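You operate a simulated robot arm through the tools that you are given. There is no shell and no other tool. Be economical: measure what you need, move in short steps, check, and stop when the job is done.

Carry out the task below with a simulated robot arm. There is one attempt and no reset: what you move stays moved.

JOB
Slide the rail clamp to the knee end and lay the yellow pad on its tray.
Fine: slacken the knob to slide; tighten it again before the pad goes on; the tray stays in the clamp.

It is judged by the outcome, as a careful person would: the job done as asked, and still so three seconds after it is handed in. It fails if anything else is knocked over, pushed out of place, dropped, spilled or broken.

ROBOT AND FRAMES
A 6-joint arm with a two-finger parallel gripper, fixed in place. Base frame: the origin is at the foot of the arm, x ahead of it, y to its left, z up. Readings come in m, degrees, newtons and seconds.
With the tool pointing down near the work surface it reaches from about 0.14 to 0.6 m from the base axis. Its first joint turns from -66.0 to 66.0 degrees. Payload 2.7 kg.
Tool frame: the origin (TCP) lies between the finger pads and is the grasp point; the fingertips stand 0.023 m ahead of it; z points along the fingers, y is the line along which they close. Largest opening 0.094 m; finger width 0.038, thickness 0.01; the body of the gripper, 0.054 by 0.096 m, starts 0.039 m behind the TCP.
Orientation is that of the tool frame in the base frame, as a unit quaternion [w, x, y, z]. With the fingers straight down and closing along the base's y, the tool's x points along the base's -x, its y along +y and its z along -z.

CONTROLS
- The arm moves only by the tool servo_tool. Its argument "rows" is a list that holds one entry, the list of rows, each a list of 6 numbers: the shift along the tool's x, y, z in units of 250 mm (1.0 is 250 mm), then the turn, a rotation vector about the tool's x, y, z in units of 45 degrees (1.0 is 45 degrees). In form: [[[dx, dy, dz, rx, ry, rz], ...]]. A call has 1 to 12 rows; each row is the pose to reach, as a shift and turn from the pose commanded when the call began, along the tool's axes at that moment. "gripper" is the closure, from 0 (fully open) to 1 (shut), set as the call begins (left out, the last holds). A call with a number of a shift or a turn outside -1 to 1 is refused whole. Rows are played at 5 a second. More than 0.05 m and 8.6 degrees between two rows, or a gripper value outside its range, and nothing of the call is played. A pose out of reach is approached as far as the arm can. The call stops where the force on the tool passes 40 N (or 10 N more than at its start, if that is more) or the arm is blocked; 0.2 s more then pass. The fingers move at their own pace (about 0.045 m/s each) and stop on an object; they squeeze with about 45 N. The grip force told is the motor's: it shows also when the fingers shut on nothing. Time passes only in rows, and 0.2 s behind the last, so rows that repeat a pose let the fingers close. The reply holds the time, the measured pose of the TCP, the force on the tool along the base axes, the opening and the grip force, in the units named above and with some noise, with the torque about the TCP (base axes, N m) and any sound that the robot's microphone picked up, and new pictures: "pictures" is both (left out), scene, wrist or none.
- Cameras (640 x 400 px; columns grow to the right, rows downward): "scene" is fixed at [0.081, -0.4419, 1.4045]; the picture's right is [0.82, -0.58, 0.00], its down [-0.36, -0.51, -0.79] and it looks along [0.45, 0.64, -0.62] (base axes); focal length 328 px, centre (320, 200). "wrist" rides on the gripper at [0.086, 0.016, -0.075] in the tool frame; the picture's right is [-0.18, 0.98, 0.00], its down [-0.58, -0.11, -0.81] and it looks along [-0.79, -0.15, 0.59] (tool axes); focal length 243 px, centre (320, 200).
- pixel_to_xyz(camera, pixels): for up to 12 pixels [column, row] of the newest picture of that camera ("zoom" is the newest enlarged one), the place [x, y, z] in the base frame of the surface seen there, good to about 0.003 m, but the place of the scene camera against the robot may be out by one fixed shift of up to 0.025 m in any direction. No time passes.
- zoom(camera, box): a new picture of the part [left, top, right, bottom] of that camera's present view, enlarged. No time passes.
- job_done(): hands the job in; it is judged then, once.

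Work in short steps. Measure before you move; look again where a grasp or a placing could have gone wrong, and mend it. You have 80 turns and 200 pictures in all, those below and enlarged ones among them. Open the gripper and draw the arm clear of the work before you hand the job in, unless the task says otherwise; then end with one line.

The tools are called after ">>>" by a JSON object that holds its "op" and its "data". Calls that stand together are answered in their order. servo_tool: Moves the arm, as the interface text tells. Its arguments: {"type":"object","properties":{"rows":{"type":"array","items":{"type":"array","items":{"type":"array","items":{"type":"number"}}}},"gripper":{"type":"number"},"pictures":{"type":"string","enum":["both","scene","wrist","none"]}},"required":["rows"]} The other tools are called the same way: pixel_to_xyz (camera, pixels) gives the place of the surface under pixels of a picture; zoom (camera, box) takes an enlarged picture of a part of a camera's view; job_done () hands the job in.

At the start:

```text
time: 0.0
eef_pos: [0.421, -0.0289, 1.0732]
tool_rot: [0.001, -0.001, 1.0, -0.001]
ft_force: [0.5, 0.0, 0.0]
ft_torque: [0.0, -0.01, 0.01]
grip_width: 0.0937
finger_force: 0.1
```

scene: 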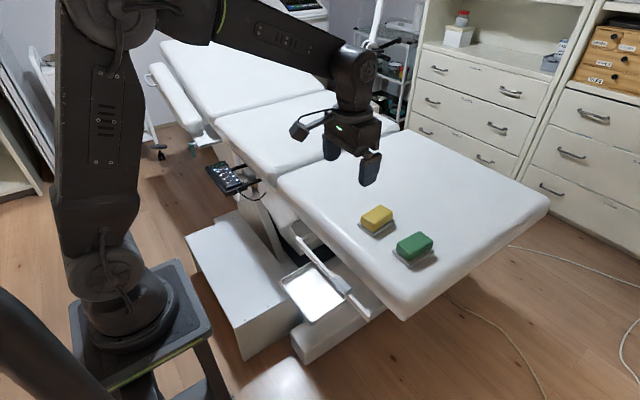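
wrist: 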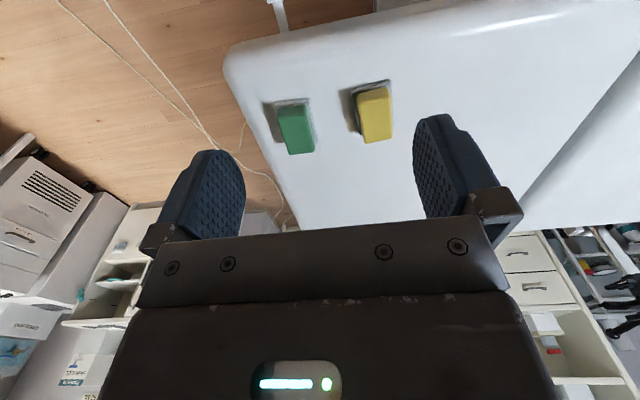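

The scene shows a couch with a side rail near (330,265), a tray near (313,292), and yellow and green pads on the couch. I'll zoom in on the rail and the couch.

>>> {"op": "zoom", "data": {"camera": "scene", "box": [260, 210, 400, 330]}}

>>> {"op": "zoom", "data": {"camera": "scene", "box": [140, 40, 460, 240]}}

```text
3.33 times, centred on (330, 270) of scene
```

zoom: 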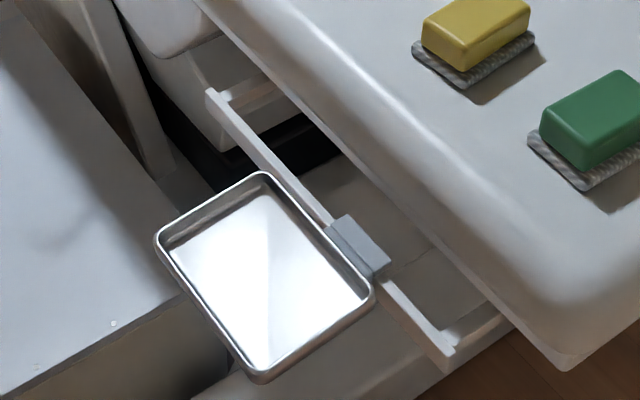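

```text
2.00 times, centred on (300, 140) of scene
```

zoom: 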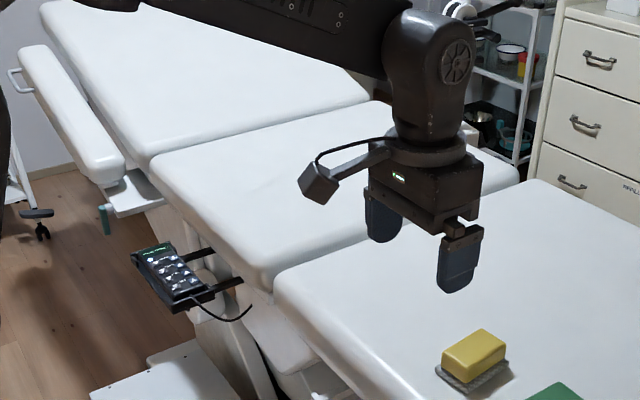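

I'll measure the rail, clamp, tray, pads and couch points.

>>> {"op": "zoom", "data": {"camera": "scene", "box": [260, 210, 400, 330]}}

>>> {"op": "pixel_to_xyz", "data": {"camera": "zoom", "pixels": [[212, 95], [448, 350], [350, 222], [380, 262], [330, 232], [265, 175], [162, 240], [260, 378], [370, 296], [260, 280], [230, 100], [480, 320]]}}

>>> {"op": "pixel_to_xyz", "data": {"camera": "scene", "pixels": [[377, 214], [378, 229], [363, 228], [414, 241], [415, 258], [400, 260], [350, 220], [282, 180], [405, 318], [548, 205], [395, 130], [250, 250]]}}

>>> {"op": "pixel_to_xyz", "data": {"camera": "wrist", "pixels": [[375, 90], [293, 110], [373, 120], [297, 138], [350, 120], [277, 128], [375, 140], [330, 180], [230, 60], [280, 200]]}}

```text
3.33 times, centred on (330, 270) of scene
```

zoom: 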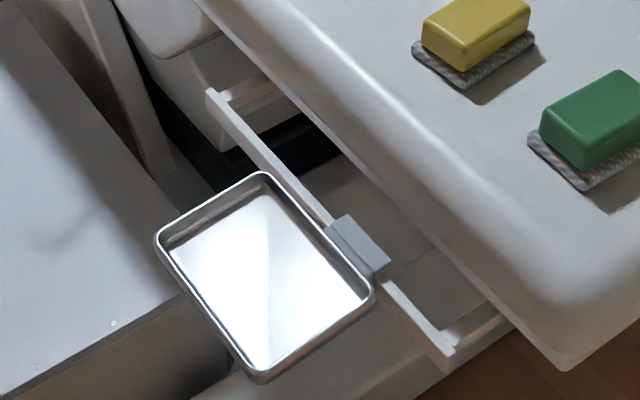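

```text
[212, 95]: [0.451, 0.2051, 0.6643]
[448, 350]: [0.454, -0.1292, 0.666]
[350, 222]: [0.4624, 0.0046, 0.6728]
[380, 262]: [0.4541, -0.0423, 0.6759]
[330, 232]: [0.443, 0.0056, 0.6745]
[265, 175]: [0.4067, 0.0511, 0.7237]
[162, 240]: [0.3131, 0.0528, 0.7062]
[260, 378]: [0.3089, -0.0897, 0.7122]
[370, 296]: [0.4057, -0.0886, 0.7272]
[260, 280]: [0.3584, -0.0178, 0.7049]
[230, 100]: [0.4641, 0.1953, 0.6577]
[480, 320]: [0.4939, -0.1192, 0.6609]
```

```text
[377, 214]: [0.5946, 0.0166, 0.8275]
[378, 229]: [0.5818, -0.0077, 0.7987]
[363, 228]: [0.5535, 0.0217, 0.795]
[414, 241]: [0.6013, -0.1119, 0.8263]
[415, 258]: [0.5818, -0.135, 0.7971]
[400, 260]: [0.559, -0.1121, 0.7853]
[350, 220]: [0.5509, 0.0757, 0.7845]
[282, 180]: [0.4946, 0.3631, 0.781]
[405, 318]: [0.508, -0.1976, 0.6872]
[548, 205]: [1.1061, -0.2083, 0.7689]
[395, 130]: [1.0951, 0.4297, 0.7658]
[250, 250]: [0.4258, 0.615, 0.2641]
```

```text
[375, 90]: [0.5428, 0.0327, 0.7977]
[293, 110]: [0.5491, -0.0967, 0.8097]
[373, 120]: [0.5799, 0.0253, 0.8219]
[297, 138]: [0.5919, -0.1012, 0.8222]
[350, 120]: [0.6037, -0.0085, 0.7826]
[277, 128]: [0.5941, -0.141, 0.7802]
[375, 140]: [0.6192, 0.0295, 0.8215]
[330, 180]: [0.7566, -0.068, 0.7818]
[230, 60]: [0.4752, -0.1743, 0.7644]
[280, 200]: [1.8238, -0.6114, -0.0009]
```

The rail runs along y at x≈0.45 from y≈-0.13 to 0.205. The clamp is at y≈-0.02, with the tray on the near side. The leg section meets the seat at y≈0.37, so the knee end is +y. I can't see the knob yet, so I'll move the wrist camera to the foot side, looking along +y.

>>> {"op": "servo_tool", "data": {"rows": [[[0.03, -0.16, 0, 0, 0, -0.16], [0.06, -0.32, 0.05, 0, 0, -0.33], [0.1, -0.48, 0.1, 0, 0, -0.5], [0.14, -0.64, 0.2, 0, 0, -0.67], [0.17, -0.8, 0.3, 0, 0, -0.84], [0.2, -0.96, 0.4, 0, 0, -1.0]]], "gripper": 0, "pictures": "wrist"}}

```text
time: 1.4
eef_pos: [0.3713, -0.2687, 0.9739]
tool_rot: [0.002, -0.383, 0.924, -0.001]
ft_force: [-0.4, -0.4, 0.2]
ft_torque: [-0.03, -0.01, 0.0]
grip_width: 0.0943
finger_force: 0.0
```

wrist: 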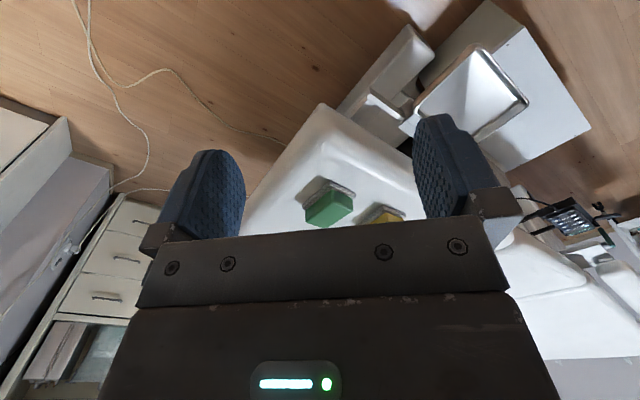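

The camera view is upside down: the top of the picture is downward. I'll finish the 90° turn and go lower to see the clamp's side.

>>> {"op": "servo_tool", "data": {"rows": [[[0.04, -0.03, 0.1, 0, 0, -0.16], [0.08, -0.06, 0.2, 0, 0, -0.33], [0.12, -0.09, 0.3, 0, 0, -0.5], [0.16, -0.12, 0.4, 0, 0, -0.67], [0.2, -0.15, 0.5, 0, 0, -0.84], [0.23, -0.17, 0.65, 0, 0, -1.0]]], "pictures": "wrist"}}

```text
time: 2.8
eef_pos: [0.3584, -0.339, 0.8126]
tool_rot: [-0.001, 0.708, -0.706, 0.0]
ft_force: [0.2, 0.4, 0.1]
ft_torque: [0.0, -0.01, 0.0]
grip_width: 0.0941
finger_force: 0.0
```

wrist: 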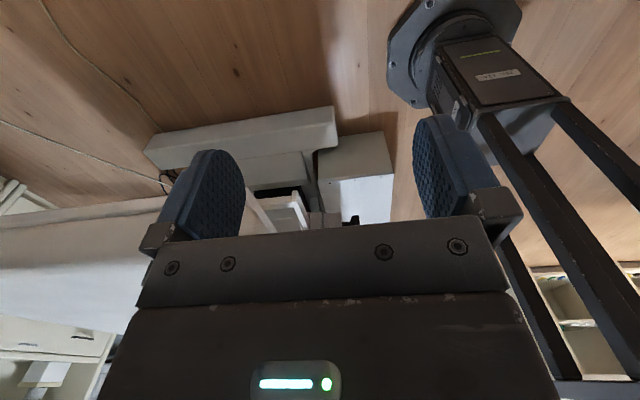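

The gripper body hides the clamp at this angle. I'll tilt the tool 45° so the fingers lean toward +y and lower it, which gives a near-horizontal view of the clamp from the foot side.

>>> {"op": "servo_tool", "data": {"rows": [[[-0.0, -0.03, 0.08, 0, -0.16, 0], [-0.0, -0.06, 0.16, 0, -0.33, 0], [-0.05, -0.09, 0.25, 0, -0.5, 0], [-0.08, -0.12, 0.35, 0, -0.67, 0], [-0.12, -0.14, 0.45, 0, -0.84, 0], [-0.16, -0.16, 0.54, 0, -1.0, 0]]], "pictures": "both"}}

```text
time: 4.2
eef_pos: [0.4001, -0.2976, 0.6766]
tool_rot: [-0.271, 0.654, -0.652, -0.272]
ft_force: [0.0, -0.2, 0.9]
ft_torque: [0.02, 0.01, 0.02]
grip_width: 0.0942
finger_force: 0.0
```

scene: 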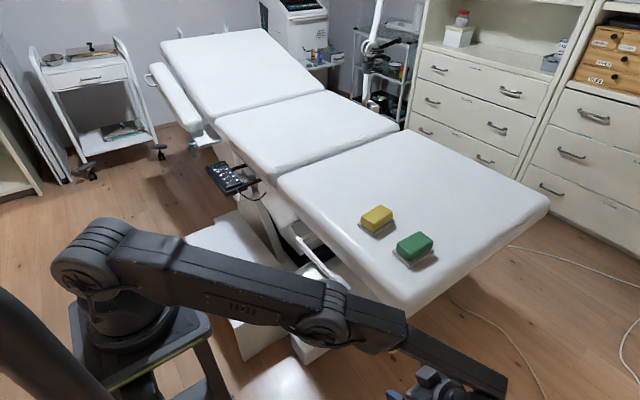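
wrist: 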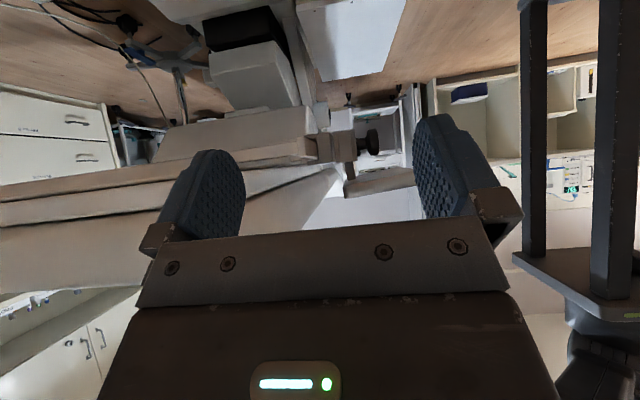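

The knob shows at about (370,140), on the clamp's near side (-x) and apparently below the tray. I'll zoom in and measure it.

>>> {"op": "zoom", "data": {"camera": "wrist", "box": [280, 90, 440, 230]}}

>>> {"op": "pixel_to_xyz", "data": {"camera": "wrist", "pixels": [[375, 140], [363, 143], [345, 147], [325, 147], [372, 130], [372, 155], [345, 170], [345, 193], [320, 120], [410, 180]]}}

```text
2.86 times, centred on (360, 160) of wrist
```

zoom: 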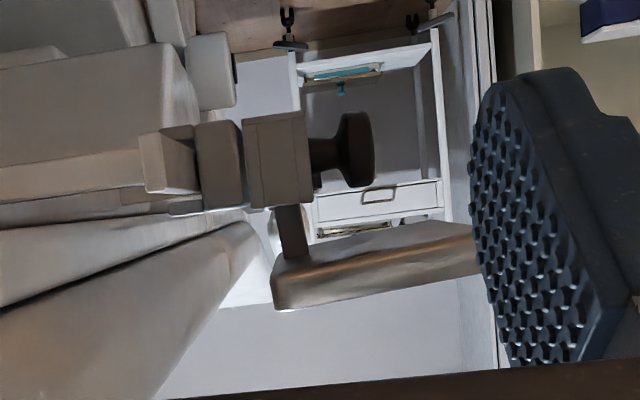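

```text
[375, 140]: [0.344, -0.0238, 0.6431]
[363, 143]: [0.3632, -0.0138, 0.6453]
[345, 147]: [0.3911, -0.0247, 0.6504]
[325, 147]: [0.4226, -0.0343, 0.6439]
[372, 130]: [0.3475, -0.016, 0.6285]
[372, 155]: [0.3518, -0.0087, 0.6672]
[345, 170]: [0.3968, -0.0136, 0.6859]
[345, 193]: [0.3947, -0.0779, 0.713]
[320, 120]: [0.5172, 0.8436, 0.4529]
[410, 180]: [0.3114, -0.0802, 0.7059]
```

The knob is a round disc on an x axis at x≈0.345, z≈0.646, y≈-0.015, under the tray. I need the fingers pointing along +x to grip it, so I'll swing round to face +x while backing off toward the base.

>>> {"op": "servo_tool", "data": {"rows": [[[-0.01, 0.09, -0.01, 0.12, 0, 0.12], [-0.02, 0.18, -0.02, 0.24, 0, 0.24], [-0.03, 0.27, -0.03, 0.36, 0, 0.36], [-0.04, 0.36, -0.04, 0.48, 0, 0.48], [-0.05, 0.45, -0.05, 0.6, 0, 0.6], [-0.057, 0.52, -0.057, 0.707, 0, 0.707]]], "pictures": "wrist"}}

```text
time: 5.6
eef_pos: [0.2701, -0.2981, 0.6977]
tool_rot: [0.355, -0.354, 0.853, 0.146]
ft_force: [-0.4, 0.1, -0.1]
ft_torque: [-0.02, 0.01, -0.02]
grip_width: 0.0939
finger_force: 0.1
```

wrist: 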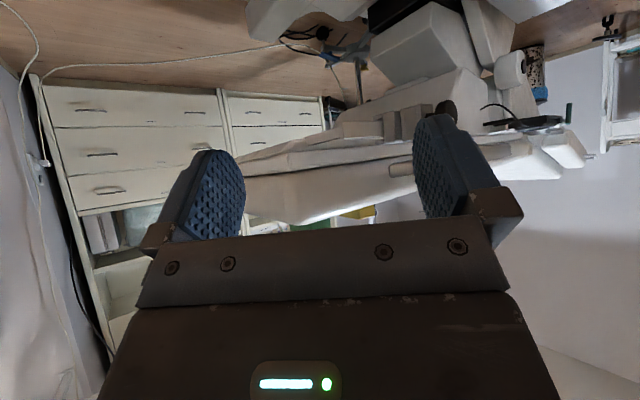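

I'll finish the turn so the tool faces +x, still tilted 45° down, and shift toward y≈-0.2.

>>> {"op": "servo_tool", "data": {"rows": [[[-0.02, 0.07, 0.02, 0.12, 0, 0.12], [-0.04, 0.14, 0.04, 0.24, 0, 0.24], [-0.06, 0.21, 0.06, 0.36, 0, 0.36], [-0.08, 0.28, 0.08, 0.48, 0, 0.48], [-0.1, 0.35, 0.1, 0.6, 0, 0.6], [-0.12, 0.396, 0.12, 0.707, 0, 0.707]]], "pictures": "both"}}

```text
time: 7.0
eef_pos: [0.271, -0.2602, 0.7221]
tool_rot: [0.379, 0.001, 0.925, 0.016]
ft_force: [-0.4, 0.6, 0.5]
ft_torque: [0.0, 0.02, -0.02]
grip_width: 0.0942
finger_force: 0.0
out of reach, approached as far as the arm can: row 3, 4, 5, 6
```

scene: 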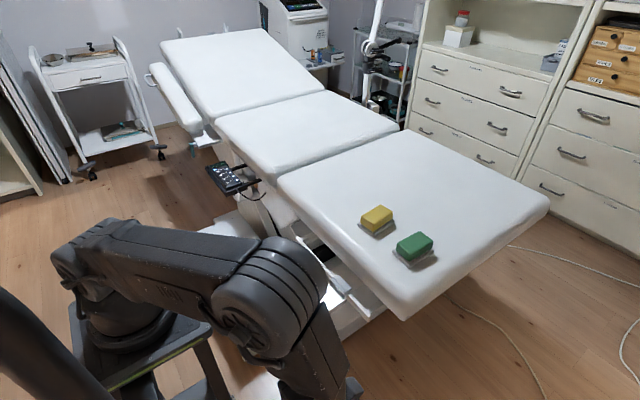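
wrist: 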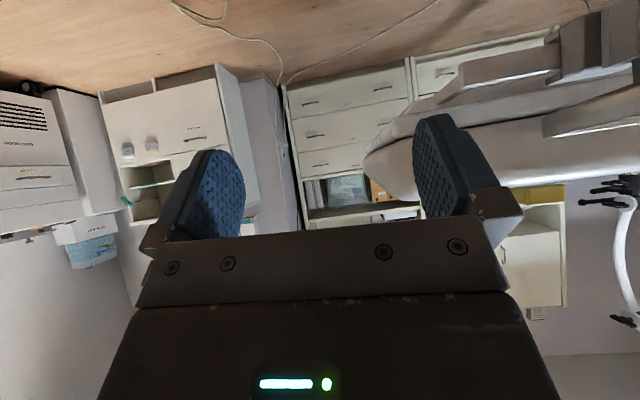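

Some of those rows were out of reach. I'll measure the arm's shoulder and elbow to work out which poses can reach the knob.

>>> {"op": "pixel_to_xyz", "data": {"camera": "scene", "pixels": [[85, 270], [120, 240], [150, 300], [190, 320], [260, 310], [210, 245], [330, 385], [310, 350], [240, 265], [110, 345]]}}

```text
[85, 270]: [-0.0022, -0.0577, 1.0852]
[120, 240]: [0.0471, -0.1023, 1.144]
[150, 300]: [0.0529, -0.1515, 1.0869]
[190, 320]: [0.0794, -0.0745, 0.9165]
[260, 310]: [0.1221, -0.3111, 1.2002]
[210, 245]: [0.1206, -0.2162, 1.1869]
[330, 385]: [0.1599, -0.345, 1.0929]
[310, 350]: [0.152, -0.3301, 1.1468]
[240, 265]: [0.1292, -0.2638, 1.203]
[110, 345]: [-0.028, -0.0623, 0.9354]
```

The shoulder is at about z≈1.09, and the joint-1 limit is probably what blocked the far -y pose. I'll slide toward y≈-0.05 while staying in front of the tray and slightly above it.

>>> {"op": "servo_tool", "data": {"rows": [[[-0.03, 0.05, -0.12, 0, 0, 0], [-0.04, 0.2, -0.16, 0, 0, 0], [-0.048, 0.36, -0.167, 0, 0, 0], [-0.048, 0.52, -0.167, 0, 0, 0], [-0.048, 0.68, -0.167, 0, 0, 0], [-0.048, 0.84, -0.167, 0, 0, 0]]], "pictures": "both"}}

```text
time: 8.4
eef_pos: [0.2964, -0.0948, 0.878]
tool_rot: [0.378, 0.001, 0.926, 0.012]
ft_force: [-0.9, 0.9, 0.5]
ft_torque: [-0.01, -0.04, -0.03]
grip_width: 0.094
finger_force: 0.0
out of reach, approached as far as the arm can: row 1, 2, 3, 4, 5, 6
```

scene: 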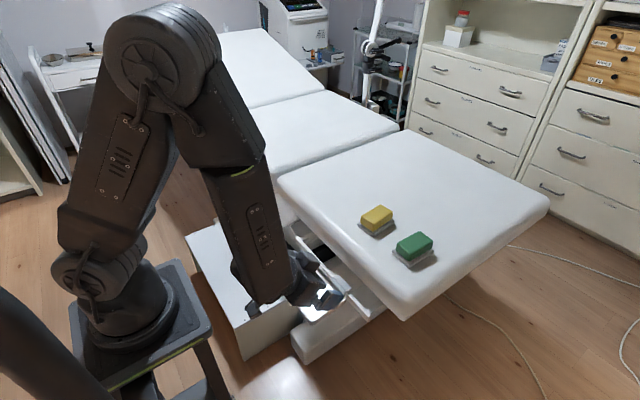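
wrist: 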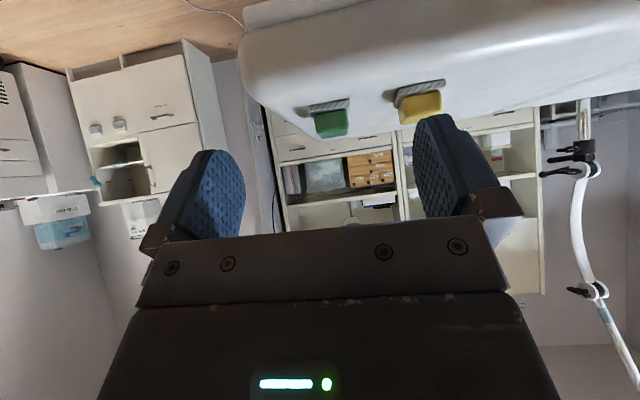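

The reach errors come from commanding too close to the base, about (0.21, 0.01). I'll command a point further out to see where it resolves; it's safe under either interpretation of the commanded pose.

>>> {"op": "servo_tool", "data": {"rows": [[[-0.1, -0.04, 0.06, 0, 0, 0], [-0.2, -0.08, 0.12, 0, 0, 0], [-0.324, -0.128, 0.188, 0, 0, 0], [-0.324, -0.128, 0.188, 0, 0, 0]]], "pictures": "wrist"}}

```text
time: 9.4
eef_pos: [0.3876, -0.1232, 0.8998]
tool_rot: [0.383, -0.001, 0.924, 0.0]
ft_force: [0.4, 0.1, 0.0]
ft_torque: [-0.02, 0.01, 0.01]
grip_width: 0.0938
finger_force: 0.1
```

wrist: 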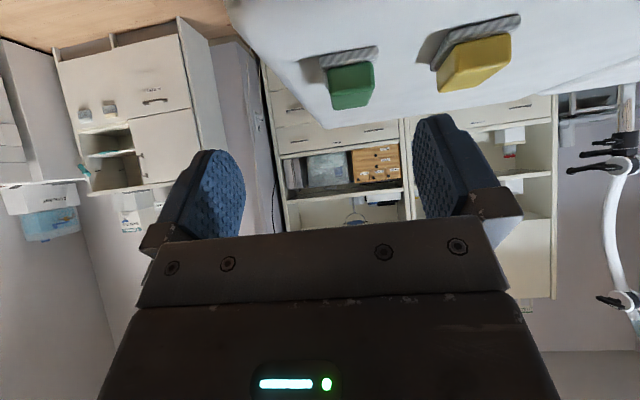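

Now I know commands continue from the pose actually reached. A front-on approach is too close to the base, so I'll come from the foot side with the fingers pointing roughly +y and closing vertically on the knob disc. Returning first to tool-down at (0.35, -0.30, 0.90).

>>> {"op": "servo_tool", "data": {"rows": [[[0.02, -0.12, -0.02, 0, 0.17, 0], [0.04, -0.24, -0.04, 0, 0.34, 0], [0.06, -0.36, -0.06, 0, 0.5, 0], [0.08, -0.48, -0.08, 0, 0.67, 0], [0.1, -0.6, -0.1, 0, 0.84, 0], [0.113, -0.72, -0.113, 0, 1.0, 0]]], "pictures": "none"}}

>>> {"op": "servo_tool", "data": {"rows": [[[0.0, 0, 0.1, -0.17, 0, 0], [0.0, 0, 0.2, -0.34, 0, 0], [0.0, 0, 0.3, -0.5, 0, 0], [0, 0, 0.4, -0.67, 0, 0], [0, 0, 0.5, -0.84, 0, 0], [0, 0, 0.6, -1.0, 0, 0]]], "pictures": "none"}}

```text
time: 10.8
eef_pos: [0.3501, -0.3027, 0.9001]
tool_rot: [-0.001, 0.0, 1.0, -0.001]
ft_force: [-0.8, 1.0, -0.3]
ft_torque: [-0.01, -0.02, 0.01]
grip_width: 0.0941
finger_force: 0.1
```

```text
time: 12.2
eef_pos: [0.3526, -0.3023, 0.7486]
tool_rot: [0.001, -0.001, 0.923, 0.384]
ft_force: [0.0, -1.0, 0.7]
ft_torque: [0.02, -0.03, 0.01]
grip_width: 0.094
finger_force: 0.0
```

The tool is tilted 45° as intended. I'll continue to fingers horizontal along +y at z≈0.648.

>>> {"op": "servo_tool", "data": {"rows": [[[0.0, -0.05, 0.05, -0.17, 0, 0], [0.0, -0.1, 0.1, -0.34, 0, 0], [0.0, -0.15, 0.15, -0.5, 0, 0], [0, -0.2, 0.2, -0.67, 0, 0], [0, -0.25, 0.25, -0.84, 0, 0], [0, -0.28, 0.28, -1.0, 0, 0]]], "pictures": "both"}}

```text
time: 13.6
eef_pos: [0.2967, -0.2208, 0.7089]
tool_rot: [0.003, 0.0, 0.71, 0.705]
ft_force: [-0.3, -0.5, 0.8]
ft_torque: [0.01, -0.01, -0.01]
grip_width: 0.0944
finger_force: 0.0
out of reach, approached as far as the arm can: row 3, 4, 5, 6
```

scene: 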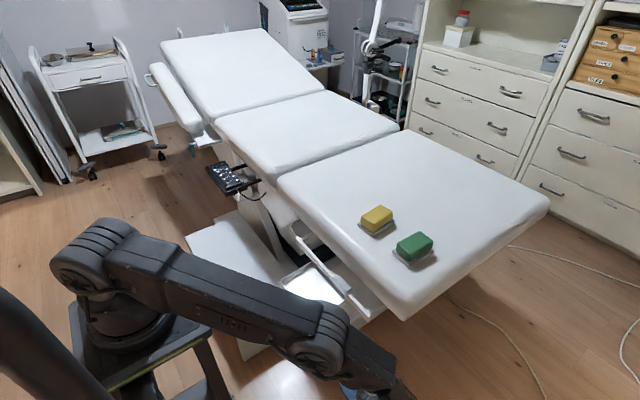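
wrist: 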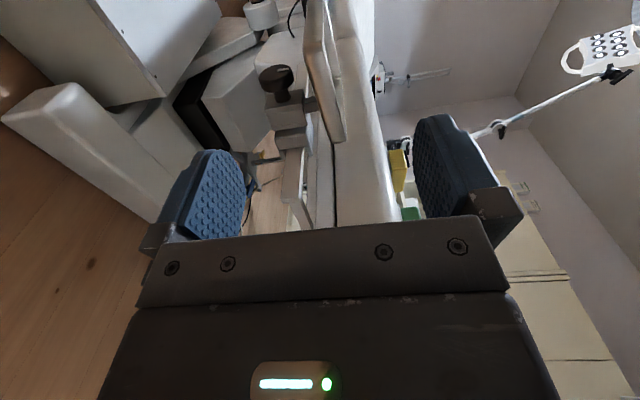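

The horizontal pose works at this distance; reach to the wrist is about 0.67 m. The knob is at wrist (275,85), so I'll zoom in and measure it along with the tray underside.

>>> {"op": "zoom", "data": {"camera": "wrist", "box": [230, 40, 350, 160]}}

>>> {"op": "pixel_to_xyz", "data": {"camera": "wrist", "pixels": [[262, 80], [275, 72], [290, 78], [282, 97], [275, 80], [290, 110], [285, 140], [320, 70], [335, 130], [330, 60], [310, 20], [310, 110]]}}

```text
3.33 times, centred on (290, 100) of wrist
```

zoom: 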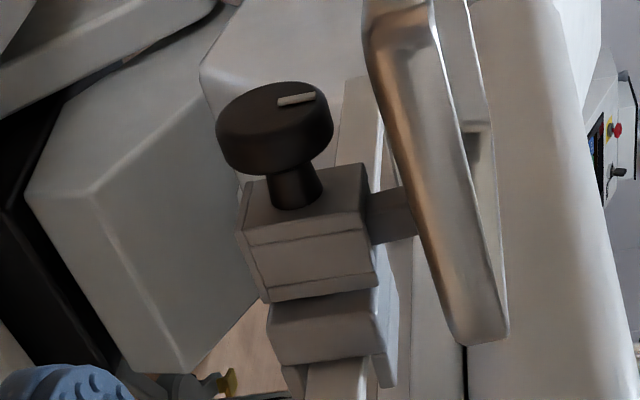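

```text
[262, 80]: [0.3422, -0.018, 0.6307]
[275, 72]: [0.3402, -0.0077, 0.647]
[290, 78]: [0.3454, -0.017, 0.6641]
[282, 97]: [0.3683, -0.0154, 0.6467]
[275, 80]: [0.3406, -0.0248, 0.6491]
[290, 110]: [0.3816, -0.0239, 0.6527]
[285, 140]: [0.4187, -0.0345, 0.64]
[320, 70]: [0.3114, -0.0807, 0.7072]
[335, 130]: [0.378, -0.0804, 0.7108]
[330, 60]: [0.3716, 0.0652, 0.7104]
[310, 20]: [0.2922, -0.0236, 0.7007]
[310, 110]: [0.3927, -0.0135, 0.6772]
```

The knob has a white pointer that currently points up. I'll measure the tray's underside height and the knob edges more precisely.

>>> {"op": "pixel_to_xyz", "data": {"camera": "zoom", "pixels": [[376, 60], [390, 110], [415, 200], [440, 290], [460, 335], [275, 112], [222, 125], [328, 105], [300, 85], [240, 95], [283, 101], [313, 97]]}}

```text
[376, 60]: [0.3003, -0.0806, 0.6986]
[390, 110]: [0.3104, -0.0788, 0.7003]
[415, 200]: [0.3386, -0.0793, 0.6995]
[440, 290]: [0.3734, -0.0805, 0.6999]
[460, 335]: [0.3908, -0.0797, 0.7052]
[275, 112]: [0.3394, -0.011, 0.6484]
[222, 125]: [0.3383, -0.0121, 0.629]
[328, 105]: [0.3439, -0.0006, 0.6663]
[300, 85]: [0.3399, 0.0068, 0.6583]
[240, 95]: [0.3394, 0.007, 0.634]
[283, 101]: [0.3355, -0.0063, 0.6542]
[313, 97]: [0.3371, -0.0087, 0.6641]
```

Tray underside is z≈0.697 (x 0.297–0.395, y -0.08–0.065). Knob centre is y≈-0.008, z≈0.648, radius 0.02, disc x 0.340–0.357. I'll turn 30° toward +x (direction (0.5, 0.87, 0)), narrow the jaws to about 0.056, and stand off outside the tray.

>>> {"op": "servo_tool", "data": {"rows": [[[0.006, -0.05, 0.07, 0, -0.133, 0], [0.012, -0.1, 0.14, 0, -0.267, 0], [0.017, -0.17, 0.22, 0, -0.4, 0], [0.022, -0.23, 0.3, 0, -0.533, 0], [0.028, -0.28, 0.36, 0, -0.667, 0]]], "gripper": 0.4, "pictures": "wrist"}}

```text
time: 14.8
eef_pos: [0.2897, -0.131, 0.6394]
tool_rot: [0.184, 0.183, 0.683, 0.683]
ft_force: [-1.0, 0.1, 0.6]
ft_torque: [0.0, 0.01, 0.02]
grip_width: 0.0562
finger_force: 0.1
```

wrist: 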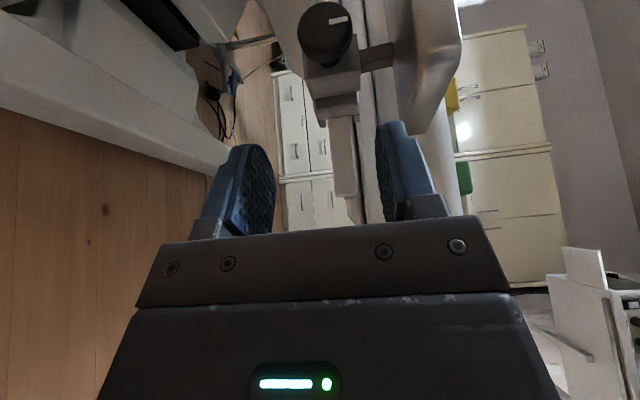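

Good reach. I'll measure the knob again from this closer view.

>>> {"op": "zoom", "data": {"camera": "wrist", "box": [270, 0, 430, 100]}}

>>> {"op": "pixel_to_xyz", "data": {"camera": "wrist", "pixels": [[325, 30], [301, 35], [349, 32], [322, 4], [328, 58], [335, 19], [347, 22], [330, 75], [395, 60], [405, 110]]}}

```text
4.00 times, centred on (350, 50) of wrist
```

zoom: 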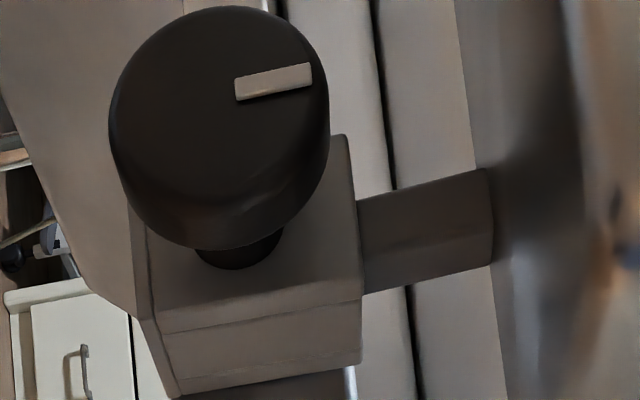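

```text
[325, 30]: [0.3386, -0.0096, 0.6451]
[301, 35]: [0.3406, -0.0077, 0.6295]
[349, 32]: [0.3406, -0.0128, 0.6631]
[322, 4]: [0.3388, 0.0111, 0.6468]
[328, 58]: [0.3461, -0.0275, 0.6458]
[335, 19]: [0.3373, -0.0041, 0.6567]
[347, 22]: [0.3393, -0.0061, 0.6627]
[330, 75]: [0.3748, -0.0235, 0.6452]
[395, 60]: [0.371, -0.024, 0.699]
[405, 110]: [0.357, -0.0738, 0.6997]
```

Knob centre refined to (0.347, -0.008, 0.6465), with the pointer up (+z). I'll swing the hand low (φ=40° about the knob axis) at 0.10 m standoff so one counter-clockwise stroke brings it back toward horizontal.

>>> {"op": "servo_tool", "data": {"rows": [[[0.01, -0.05, 0.02, -0.128, 0, 0.074], [0.02, -0.09, 0.05, -0.257, 0, 0.148], [0.04, -0.12, 0.09, -0.385, 0, 0.222], [0.06, -0.15, 0.13, -0.513, 0, 0.296], [0.08, -0.175, 0.17, -0.642, 0, 0.37], [0.099, -0.192, 0.211, -0.77, 0, 0.444]]], "pictures": "both"}}

```text
time: 16.2
eef_pos: [0.2946, -0.054, 0.6272]
tool_rot: [0.107, 0.273, 0.463, 0.836]
ft_force: [0.2, -0.8, 0.8]
ft_torque: [0.0, -0.01, -0.01]
grip_width: 0.0563
finger_force: 0.2
out of reach, approached as far as the arm can: row 4, 5, 6
```

scene: 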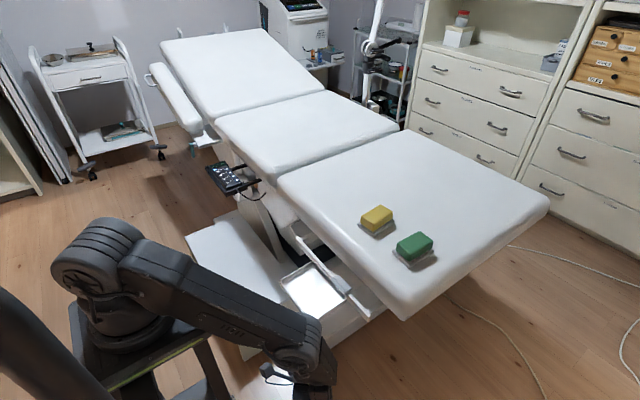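
wrist: 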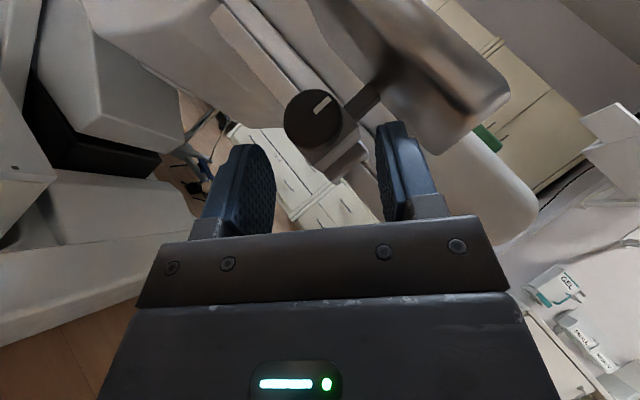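

φ reached only about 30° at α≈56°. Leaning the hand more toward +x (α=45°) shortens the reach, so I'll try φ=40° there with the tips about 0.04 short of the knob.

>>> {"op": "servo_tool", "data": {"rows": [[[-0.008, -0.018, 0.016, -0.058, -0.08, 0.007], [-0.016, -0.036, 0.032, -0.115, -0.16, 0.015], [-0.023, -0.053, 0.048, -0.173, -0.239, 0.022], [-0.023, -0.053, 0.048, -0.173, -0.239, 0.022]]], "pictures": "wrist"}}

```text
time: 17.2
eef_pos: [0.3121, -0.051, 0.6274]
tool_rot: [0.158, 0.355, 0.405, 0.828]
ft_force: [0.2, -0.4, 0.0]
ft_torque: [0.01, 0.02, 0.01]
grip_width: 0.0563
finger_force: 0.1
out of reach, approached as far as the arm can: row 1, 2, 3, 4
```

wrist: 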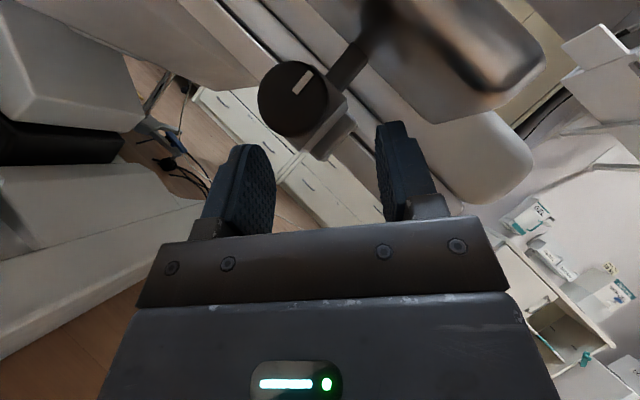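

Orientation is now φ≈37°, α≈44°, and the reach limit seems to apply only close to the base. I'll align sideways, then advance so the jaws straddle the knob.

>>> {"op": "servo_tool", "data": {"rows": [[[0.022, -0.021, 0.0, 0, 0, 0], [0.044, -0.042, 0.04, 0, 0, 0], [0.044, -0.042, 0.09, 0, 0, 0], [0.044, -0.042, 0.135, 0, 0, 0], [0.044, -0.042, 0.179, 0, 0, 0]]], "pictures": "wrist"}}

```text
time: 18.4
eef_pos: [0.3529, -0.0253, 0.6328]
tool_rot: [0.158, 0.352, 0.401, 0.831]
ft_force: [0.7, 0.1, 0.7]
ft_torque: [0.01, 0.0, 0.02]
grip_width: 0.0561
finger_force: 0.0
out of reach, approached as far as the arm can: row 1, 2, 3, 4, 5
```

wrist: 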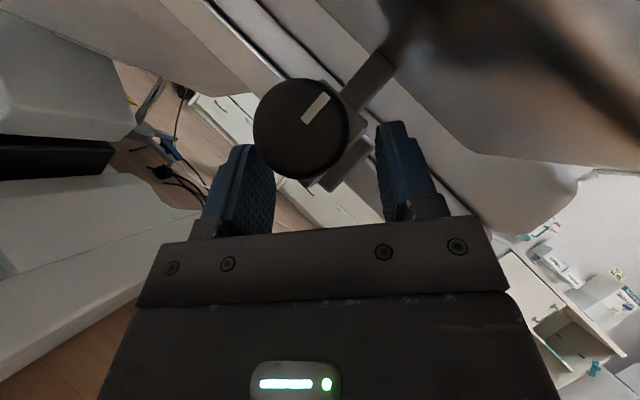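

The arm stalls about 23 mm short along the tool's x axis, so a joint limit is probably involved. I'll look at the arm configuration before going on.

>>> {"op": "servo_tool", "data": {"rows": [[[0, 0, -0.08, 0, 0, 0], [0, 0, -0.16, 0, 0, 0]]], "pictures": "scene"}}

>>> {"op": "zoom", "data": {"camera": "scene", "box": [20, 190, 380, 400]}}

>>> {"op": "pixel_to_xyz", "data": {"camera": "scene", "pixels": [[90, 255], [120, 275], [280, 350], [305, 345], [130, 250], [230, 310], [305, 375], [320, 385]]}}

```text
time: 19.0
eef_pos: [0.3321, -0.0541, 0.629]
tool_rot: [0.158, 0.351, 0.402, 0.831]
ft_force: [-0.1, -0.5, 0.4]
ft_torque: [0.04, 0.0, -0.04]
grip_width: 0.0567
finger_force: 0.0
out of reach, approached as far as the arm can: row 1, 2
```

scene: 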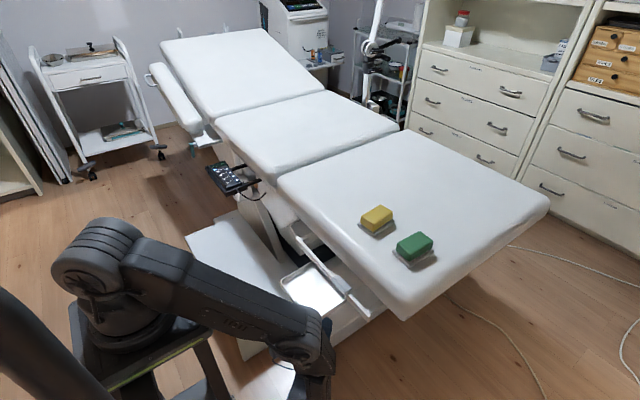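

```text
1.78 times, centred on (200, 295) of scene
```

zoom: 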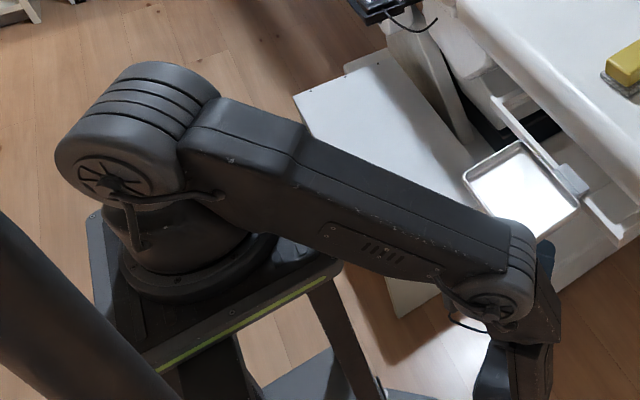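

```text
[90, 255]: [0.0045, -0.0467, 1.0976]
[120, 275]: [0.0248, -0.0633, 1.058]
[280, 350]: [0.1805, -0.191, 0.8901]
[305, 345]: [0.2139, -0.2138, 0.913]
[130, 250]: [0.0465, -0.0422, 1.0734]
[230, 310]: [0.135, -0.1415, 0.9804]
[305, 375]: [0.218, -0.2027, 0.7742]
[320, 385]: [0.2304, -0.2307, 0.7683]
```

The upper arm is at its downward limit, so the hand can't swing very low. From a limit model I can use φ from about 30° down to 0° at α≈45°. I'll reset to φ=25° at s≈0.055 standoff, aligned with the knob.

>>> {"op": "servo_tool", "data": {"rows": [[[0.02, -0.009, -0.043, 0.06, -0.002, -0.06], [0.06, -0.018, -0.043, 0.12, -0.004, -0.125], [0.107, -0.028, -0.043, 0.187, -0.007, -0.191], [0.107, -0.028, -0.043, 0.187, -0.007, -0.191]]], "pictures": "wrist"}}

```text
time: 20.0
eef_pos: [0.305, -0.0387, 0.6302]
tool_rot: [0.198, 0.328, 0.477, 0.791]
ft_force: [-0.1, -0.1, 0.4]
ft_torque: [0.0, -0.02, -0.01]
grip_width: 0.0567
finger_force: 0.1
```

wrist: 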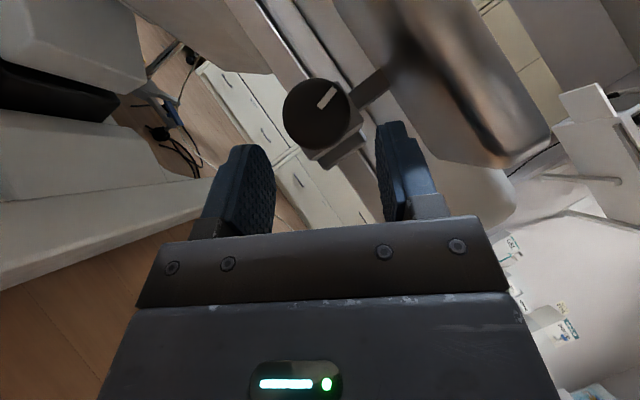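

The frame is nearly ideal (α=45°, φ≈28°), and the knob sits centred between the jaws. I'll advance straight in.

>>> {"op": "servo_tool", "data": {"rows": [[[-0.004, 0, 0.04, 0, 0, 0], [-0.008, 0, 0.08, 0, 0, 0], [-0.008, 0, 0.12, 0, 0, 0], [-0.008, 0, 0.161, 0, 0, 0]]], "pictures": "wrist"}}

```text
time: 21.0
eef_pos: [0.3348, -0.0142, 0.6417]
tool_rot: [0.199, 0.328, 0.476, 0.792]
ft_force: [0.9, 0.1, -0.5]
ft_torque: [-0.02, -0.02, 0.0]
grip_width: 0.0561
finger_force: 0.1
```

wrist: 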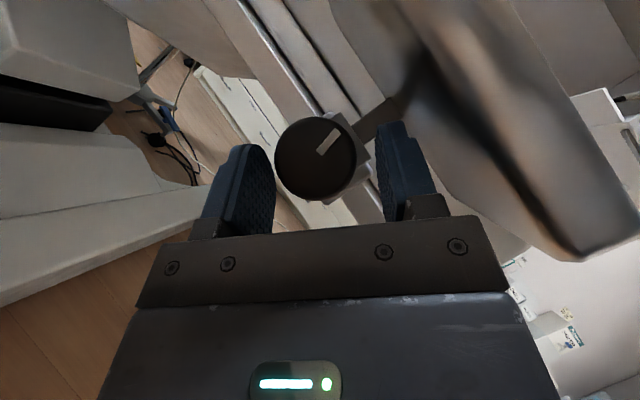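

The knob is between the fingers. I'll close and make the first counter-clockwise stroke (seen from the knob face), 26° about the knob axis.

>>> {"op": "servo_tool", "data": {"rows": [[[0, 0, 0, 0, 0, 0], [0, 0, 0, 0, 0, 0], [0, 0, 0, 0, 0, 0], [0, 0.003, 0, 0.082, 0, -0.082], [0, 0.006, 0, 0.163, 0, -0.163], [0, 0.009, 0, 0.245, 0, -0.245], [0, 0.012, 0, 0.327, 0, -0.327], [0, 0.014, 0, 0.408, 0, -0.409], [0, 0.014, 0, 0.408, 0, -0.409]]], "gripper": 1, "pictures": "wrist"}}

```text
time: 23.0
eef_pos: [0.3347, -0.0155, 0.6441]
tool_rot: [0.268, 0.274, 0.642, 0.664]
ft_force: [-7.1, -0.2, -13.9]
ft_torque: [-0.14, 0.43, 0.12]
grip_width: 0.0412
finger_force: 44.8
```

wrist: 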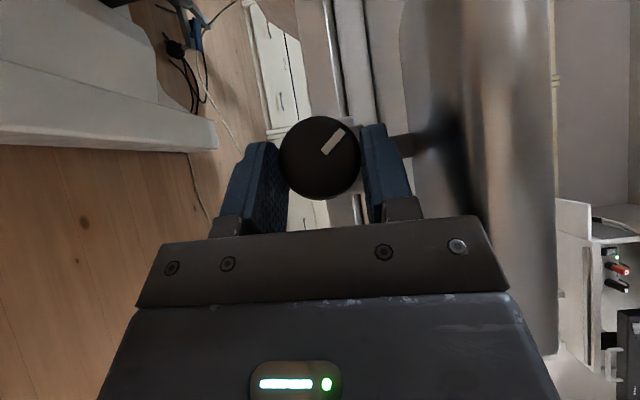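

The pointer stayed fixed relative to the tool, so the knob turned about 26° counter-clockwise. I'll open slightly and ratchet back around the knob.

>>> {"op": "servo_tool", "data": {"rows": [[[0, 0, 0, 0, 0, 0], [0, 0, 0, 0, 0, 0], [0.001, -0.003, 0.001, -0.094, 0, 0.094], [0.002, -0.006, 0.002, -0.188, 0, 0.189], [0.003, -0.009, 0.003, -0.283, 0, 0.283], [0.004, -0.012, 0.004, -0.377, 0, 0.378], [0.005, -0.015, 0.005, -0.471, 0, 0.472], [0.005, -0.015, 0.005, -0.471, 0, 0.472]]], "gripper": 0.4, "pictures": "wrist"}}

```text
time: 24.8
eef_pos: [0.3356, -0.0131, 0.6414]
tool_rot: [0.187, 0.334, 0.447, 0.808]
ft_force: [-1.1, 0.5, 1.1]
ft_torque: [0.02, -0.01, 0.02]
grip_width: 0.0563
finger_force: 0.0
```

wrist: 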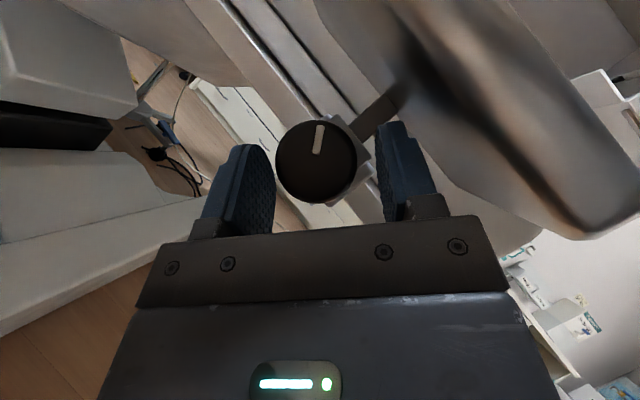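

Pointer stays at its new angle and pose is clean. Second stroke of 29°, with a 2 mm centring correction.

>>> {"op": "servo_tool", "data": {"rows": [[[0, -0.008, 0, 0, 0, 0], [0, -0.008, 0, 0, 0, 0], [0, -0.008, 0, 0, 0, 0], [0, -0.005, 0, 0.091, 0, -0.091], [0, -0.002, 0, 0.182, 0, -0.182], [0, 0.001, 0, 0.273, 0, -0.273], [0, 0.004, 0, 0.364, 0, -0.364], [0, 0.007, 0, 0.456, 0, -0.456], [0, 0.007, 0, 0.456, 0, -0.456]]], "gripper": 1, "pictures": "none"}}

>>> {"op": "servo_tool", "data": {"rows": [[[0, 0, 0, 0, 0, 0], [0, 0, 0, 0, 0, 0], [0.001, -0.003, 0.001, -0.094, 0, 0.094], [0.002, -0.006, 0.002, -0.188, 0, 0.189], [0.003, -0.009, 0.003, -0.283, 0, 0.283], [0.004, -0.012, 0.004, -0.377, 0, 0.378], [0.005, -0.015, 0.005, -0.456, 0, 0.456], [0.005, -0.015, 0.005, -0.456, 0, 0.456]]], "gripper": 0.4, "pictures": "wrist"}}

```text
time: 26.8
eef_pos: [0.3342, -0.0158, 0.6448]
tool_rot: [0.267, 0.276, 0.636, 0.67]
ft_force: [1.3, 2.6, 21.5]
ft_torque: [0.22, -0.13, 0.34]
grip_width: 0.0412
finger_force: 44.9
```

```text
time: 28.6
eef_pos: [0.3339, -0.0139, 0.6385]
tool_rot: [0.187, 0.335, 0.447, 0.808]
ft_force: [-0.5, -0.8, -1.0]
ft_torque: [-0.03, 0.02, -0.03]
grip_width: 0.0563
finger_force: 0.1
```

wrist: 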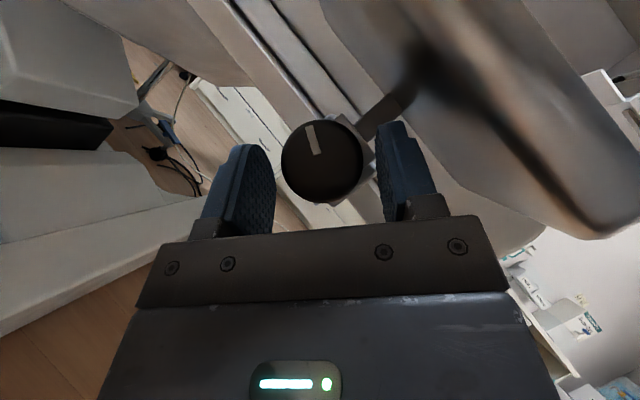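

I'll check the pointer's actual angle.

>>> {"op": "zoom", "data": {"camera": "wrist", "box": [260, 100, 400, 220]}}

>>> {"op": "pixel_to_xyz", "data": {"camera": "wrist", "pixels": [[316, 153], [309, 126], [322, 162], [282, 165], [362, 160], [318, 121], [325, 202]]}}

```text
3.33 times, centred on (330, 160) of wrist
```

zoom: 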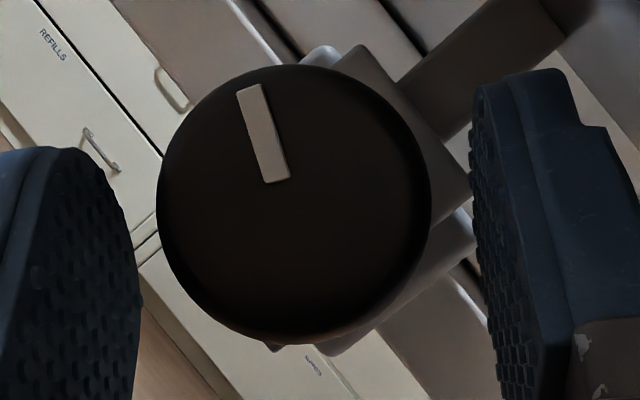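

```text
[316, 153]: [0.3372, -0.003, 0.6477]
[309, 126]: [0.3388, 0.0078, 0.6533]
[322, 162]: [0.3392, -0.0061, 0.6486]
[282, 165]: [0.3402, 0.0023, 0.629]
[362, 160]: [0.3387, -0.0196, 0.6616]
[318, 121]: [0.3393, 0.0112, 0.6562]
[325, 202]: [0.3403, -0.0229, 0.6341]
```

K is confirmed at (-0.0075, 0.6455), and the pointer is at about 63° (about 56° turned). A third stroke brings it to about 92°.

>>> {"op": "servo_tool", "data": {"rows": [[[0, 0.004, 0, 0, 0, 0], [0, 0.004, 0, 0, 0, 0], [0, 0.004, 0, 0, 0, 0], [0, 0.007, 0, 0.091, 0, -0.091], [0, 0.01, 0, 0.182, 0, -0.182], [0, 0.013, 0, 0.273, 0, -0.273], [0, 0.016, 0, 0.364, 0, -0.364], [0, 0.019, 0, 0.456, 0, -0.456], [0, 0.019, 0, 0.456, 0, -0.456]]], "gripper": 1, "pictures": "wrist"}}

```text
time: 30.6
eef_pos: [0.3358, -0.017, 0.6447]
tool_rot: [0.266, 0.275, 0.635, 0.671]
ft_force: [-16.9, 1.2, 20.1]
ft_torque: [0.17, -0.25, 0.31]
grip_width: 0.0413
finger_force: 45.2
```

wrist: 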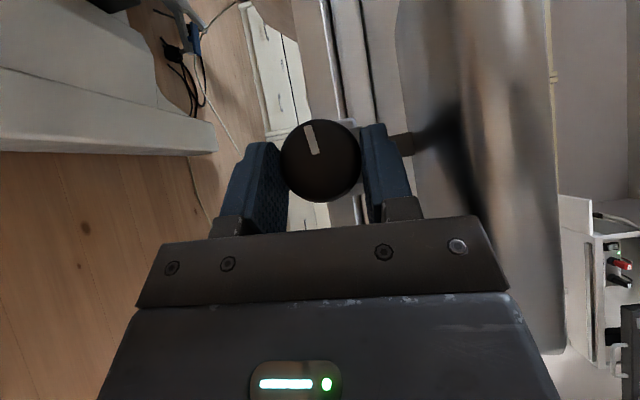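

Pointer should now be near 90°. Still gripping, I'll try sliding 30 mm toward +y; the force stop guards this.

>>> {"op": "servo_tool", "data": {"rows": [[[0.014, -0.001, 0.014, 0, 0, 0], [0.028, -0.002, 0.028, 0, 0, 0], [0.042, -0.003, 0.042, 0, 0, 0], [0.056, -0.004, 0.056, 0, 0, 0], [0.07, -0.005, 0.07, 0, 0, 0], [0.085, -0.006, 0.085, 0, 0, 0]]], "pictures": "both"}}

```text
time: 32.0
eef_pos: [0.3352, 0.015, 0.6442]
tool_rot: [0.264, 0.276, 0.635, 0.671]
ft_force: [-17.8, -2.8, 23.3]
ft_torque: [0.23, -0.32, 0.15]
grip_width: 0.0409
finger_force: 44.8
```

scene: 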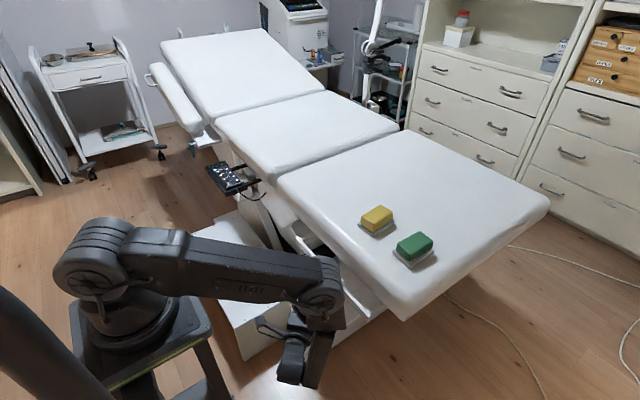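
wrist: 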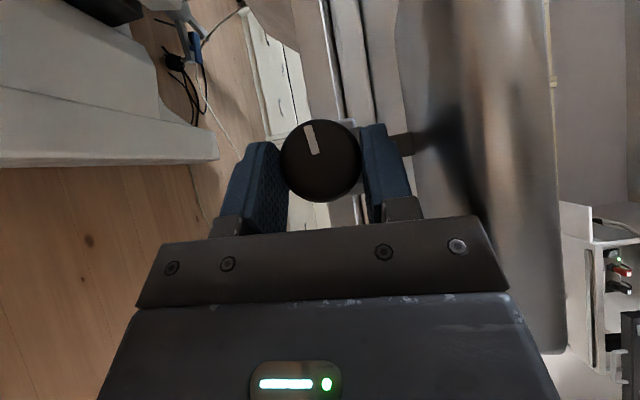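

The clamp slides freely, at only about 3 N along y. I'll continue another 60 mm with the same grip.

>>> {"op": "servo_tool", "data": {"rows": [[[0.028, -0.002, 0.028, 0, 0, 0], [0.056, -0.004, 0.056, 0, 0, 0], [0.084, -0.006, 0.084, 0, 0, 0], [0.112, -0.008, 0.112, 0, 0, 0], [0.14, -0.01, 0.14, 0, 0, 0], [0.17, -0.012, 0.17, 0, 0, 0]]], "pictures": "scene"}}

```text
time: 33.4
eef_pos: [0.3351, 0.0746, 0.6441]
tool_rot: [0.265, 0.275, 0.634, 0.672]
ft_force: [-13.0, -3.3, 25.9]
ft_torque: [0.24, -0.5, 0.86]
grip_width: 0.041
finger_force: 44.6
```

scene: 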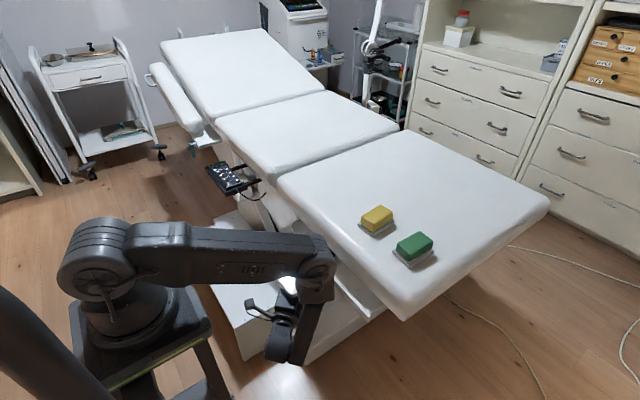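

Clear so far, but the wrist is getting close to the pedestal. I'll open, swing the hand around the knob to α≈75° (more along +y) and slightly lower, then regrip.

>>> {"op": "servo_tool", "data": {"rows": [[[0, 0.004, 0, 0, 0, 0], [0, 0.004, 0, 0, 0, 0], [-0.004, 0.002, 0, -0.05, 0.1, 0.05], [-0.01, 0.002, 0, -0.094, 0.24, 0.094], [-0.017, 0.002, 0, -0.094, 0.38, 0.094], [-0.023, 0.002, 0.001, -0.094, 0.52, 0.094], [-0.03, 0.002, 0.002, -0.094, 0.667, 0.094], [-0.03, 0.002, 0.002, -0.094, 0.667, 0.094]]], "gripper": 0.4, "pictures": "wrist"}}

```text
time: 35.2
eef_pos: [0.3412, 0.0679, 0.6437]
tool_rot: [0.075, 0.108, 0.647, 0.751]
ft_force: [1.1, -0.1, 0.3]
ft_torque: [-0.03, -0.01, -0.02]
grip_width: 0.0565
finger_force: 0.0
```

wrist: 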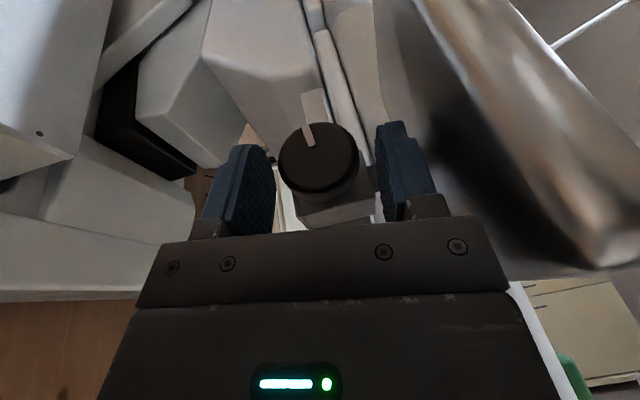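

The regrip pose is good. The rail end ahead is visible near (320,40)–(315,100), so I'll measure it.

>>> {"op": "zoom", "data": {"camera": "wrist", "box": [250, 0, 410, 120]}}

>>> {"op": "pixel_to_xyz", "data": {"camera": "wrist", "pixels": [[322, 35], [327, 60], [345, 110], [312, 100], [305, 110], [309, 10], [320, 28], [318, 160], [300, 165], [340, 220]]}}

```text
3.33 times, centred on (330, 60) of wrist
```

zoom: 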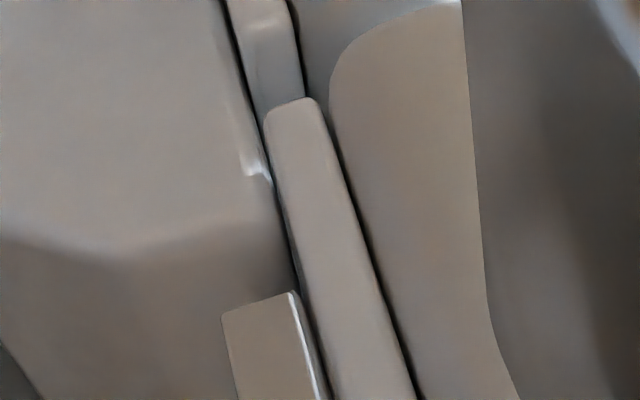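

```text
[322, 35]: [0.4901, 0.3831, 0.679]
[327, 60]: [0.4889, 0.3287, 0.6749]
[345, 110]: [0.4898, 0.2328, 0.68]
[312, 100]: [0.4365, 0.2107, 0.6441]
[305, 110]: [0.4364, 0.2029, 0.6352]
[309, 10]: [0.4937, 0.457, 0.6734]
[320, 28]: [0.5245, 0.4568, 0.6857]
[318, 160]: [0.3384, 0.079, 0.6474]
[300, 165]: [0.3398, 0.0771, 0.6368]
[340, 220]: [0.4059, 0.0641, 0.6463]
```

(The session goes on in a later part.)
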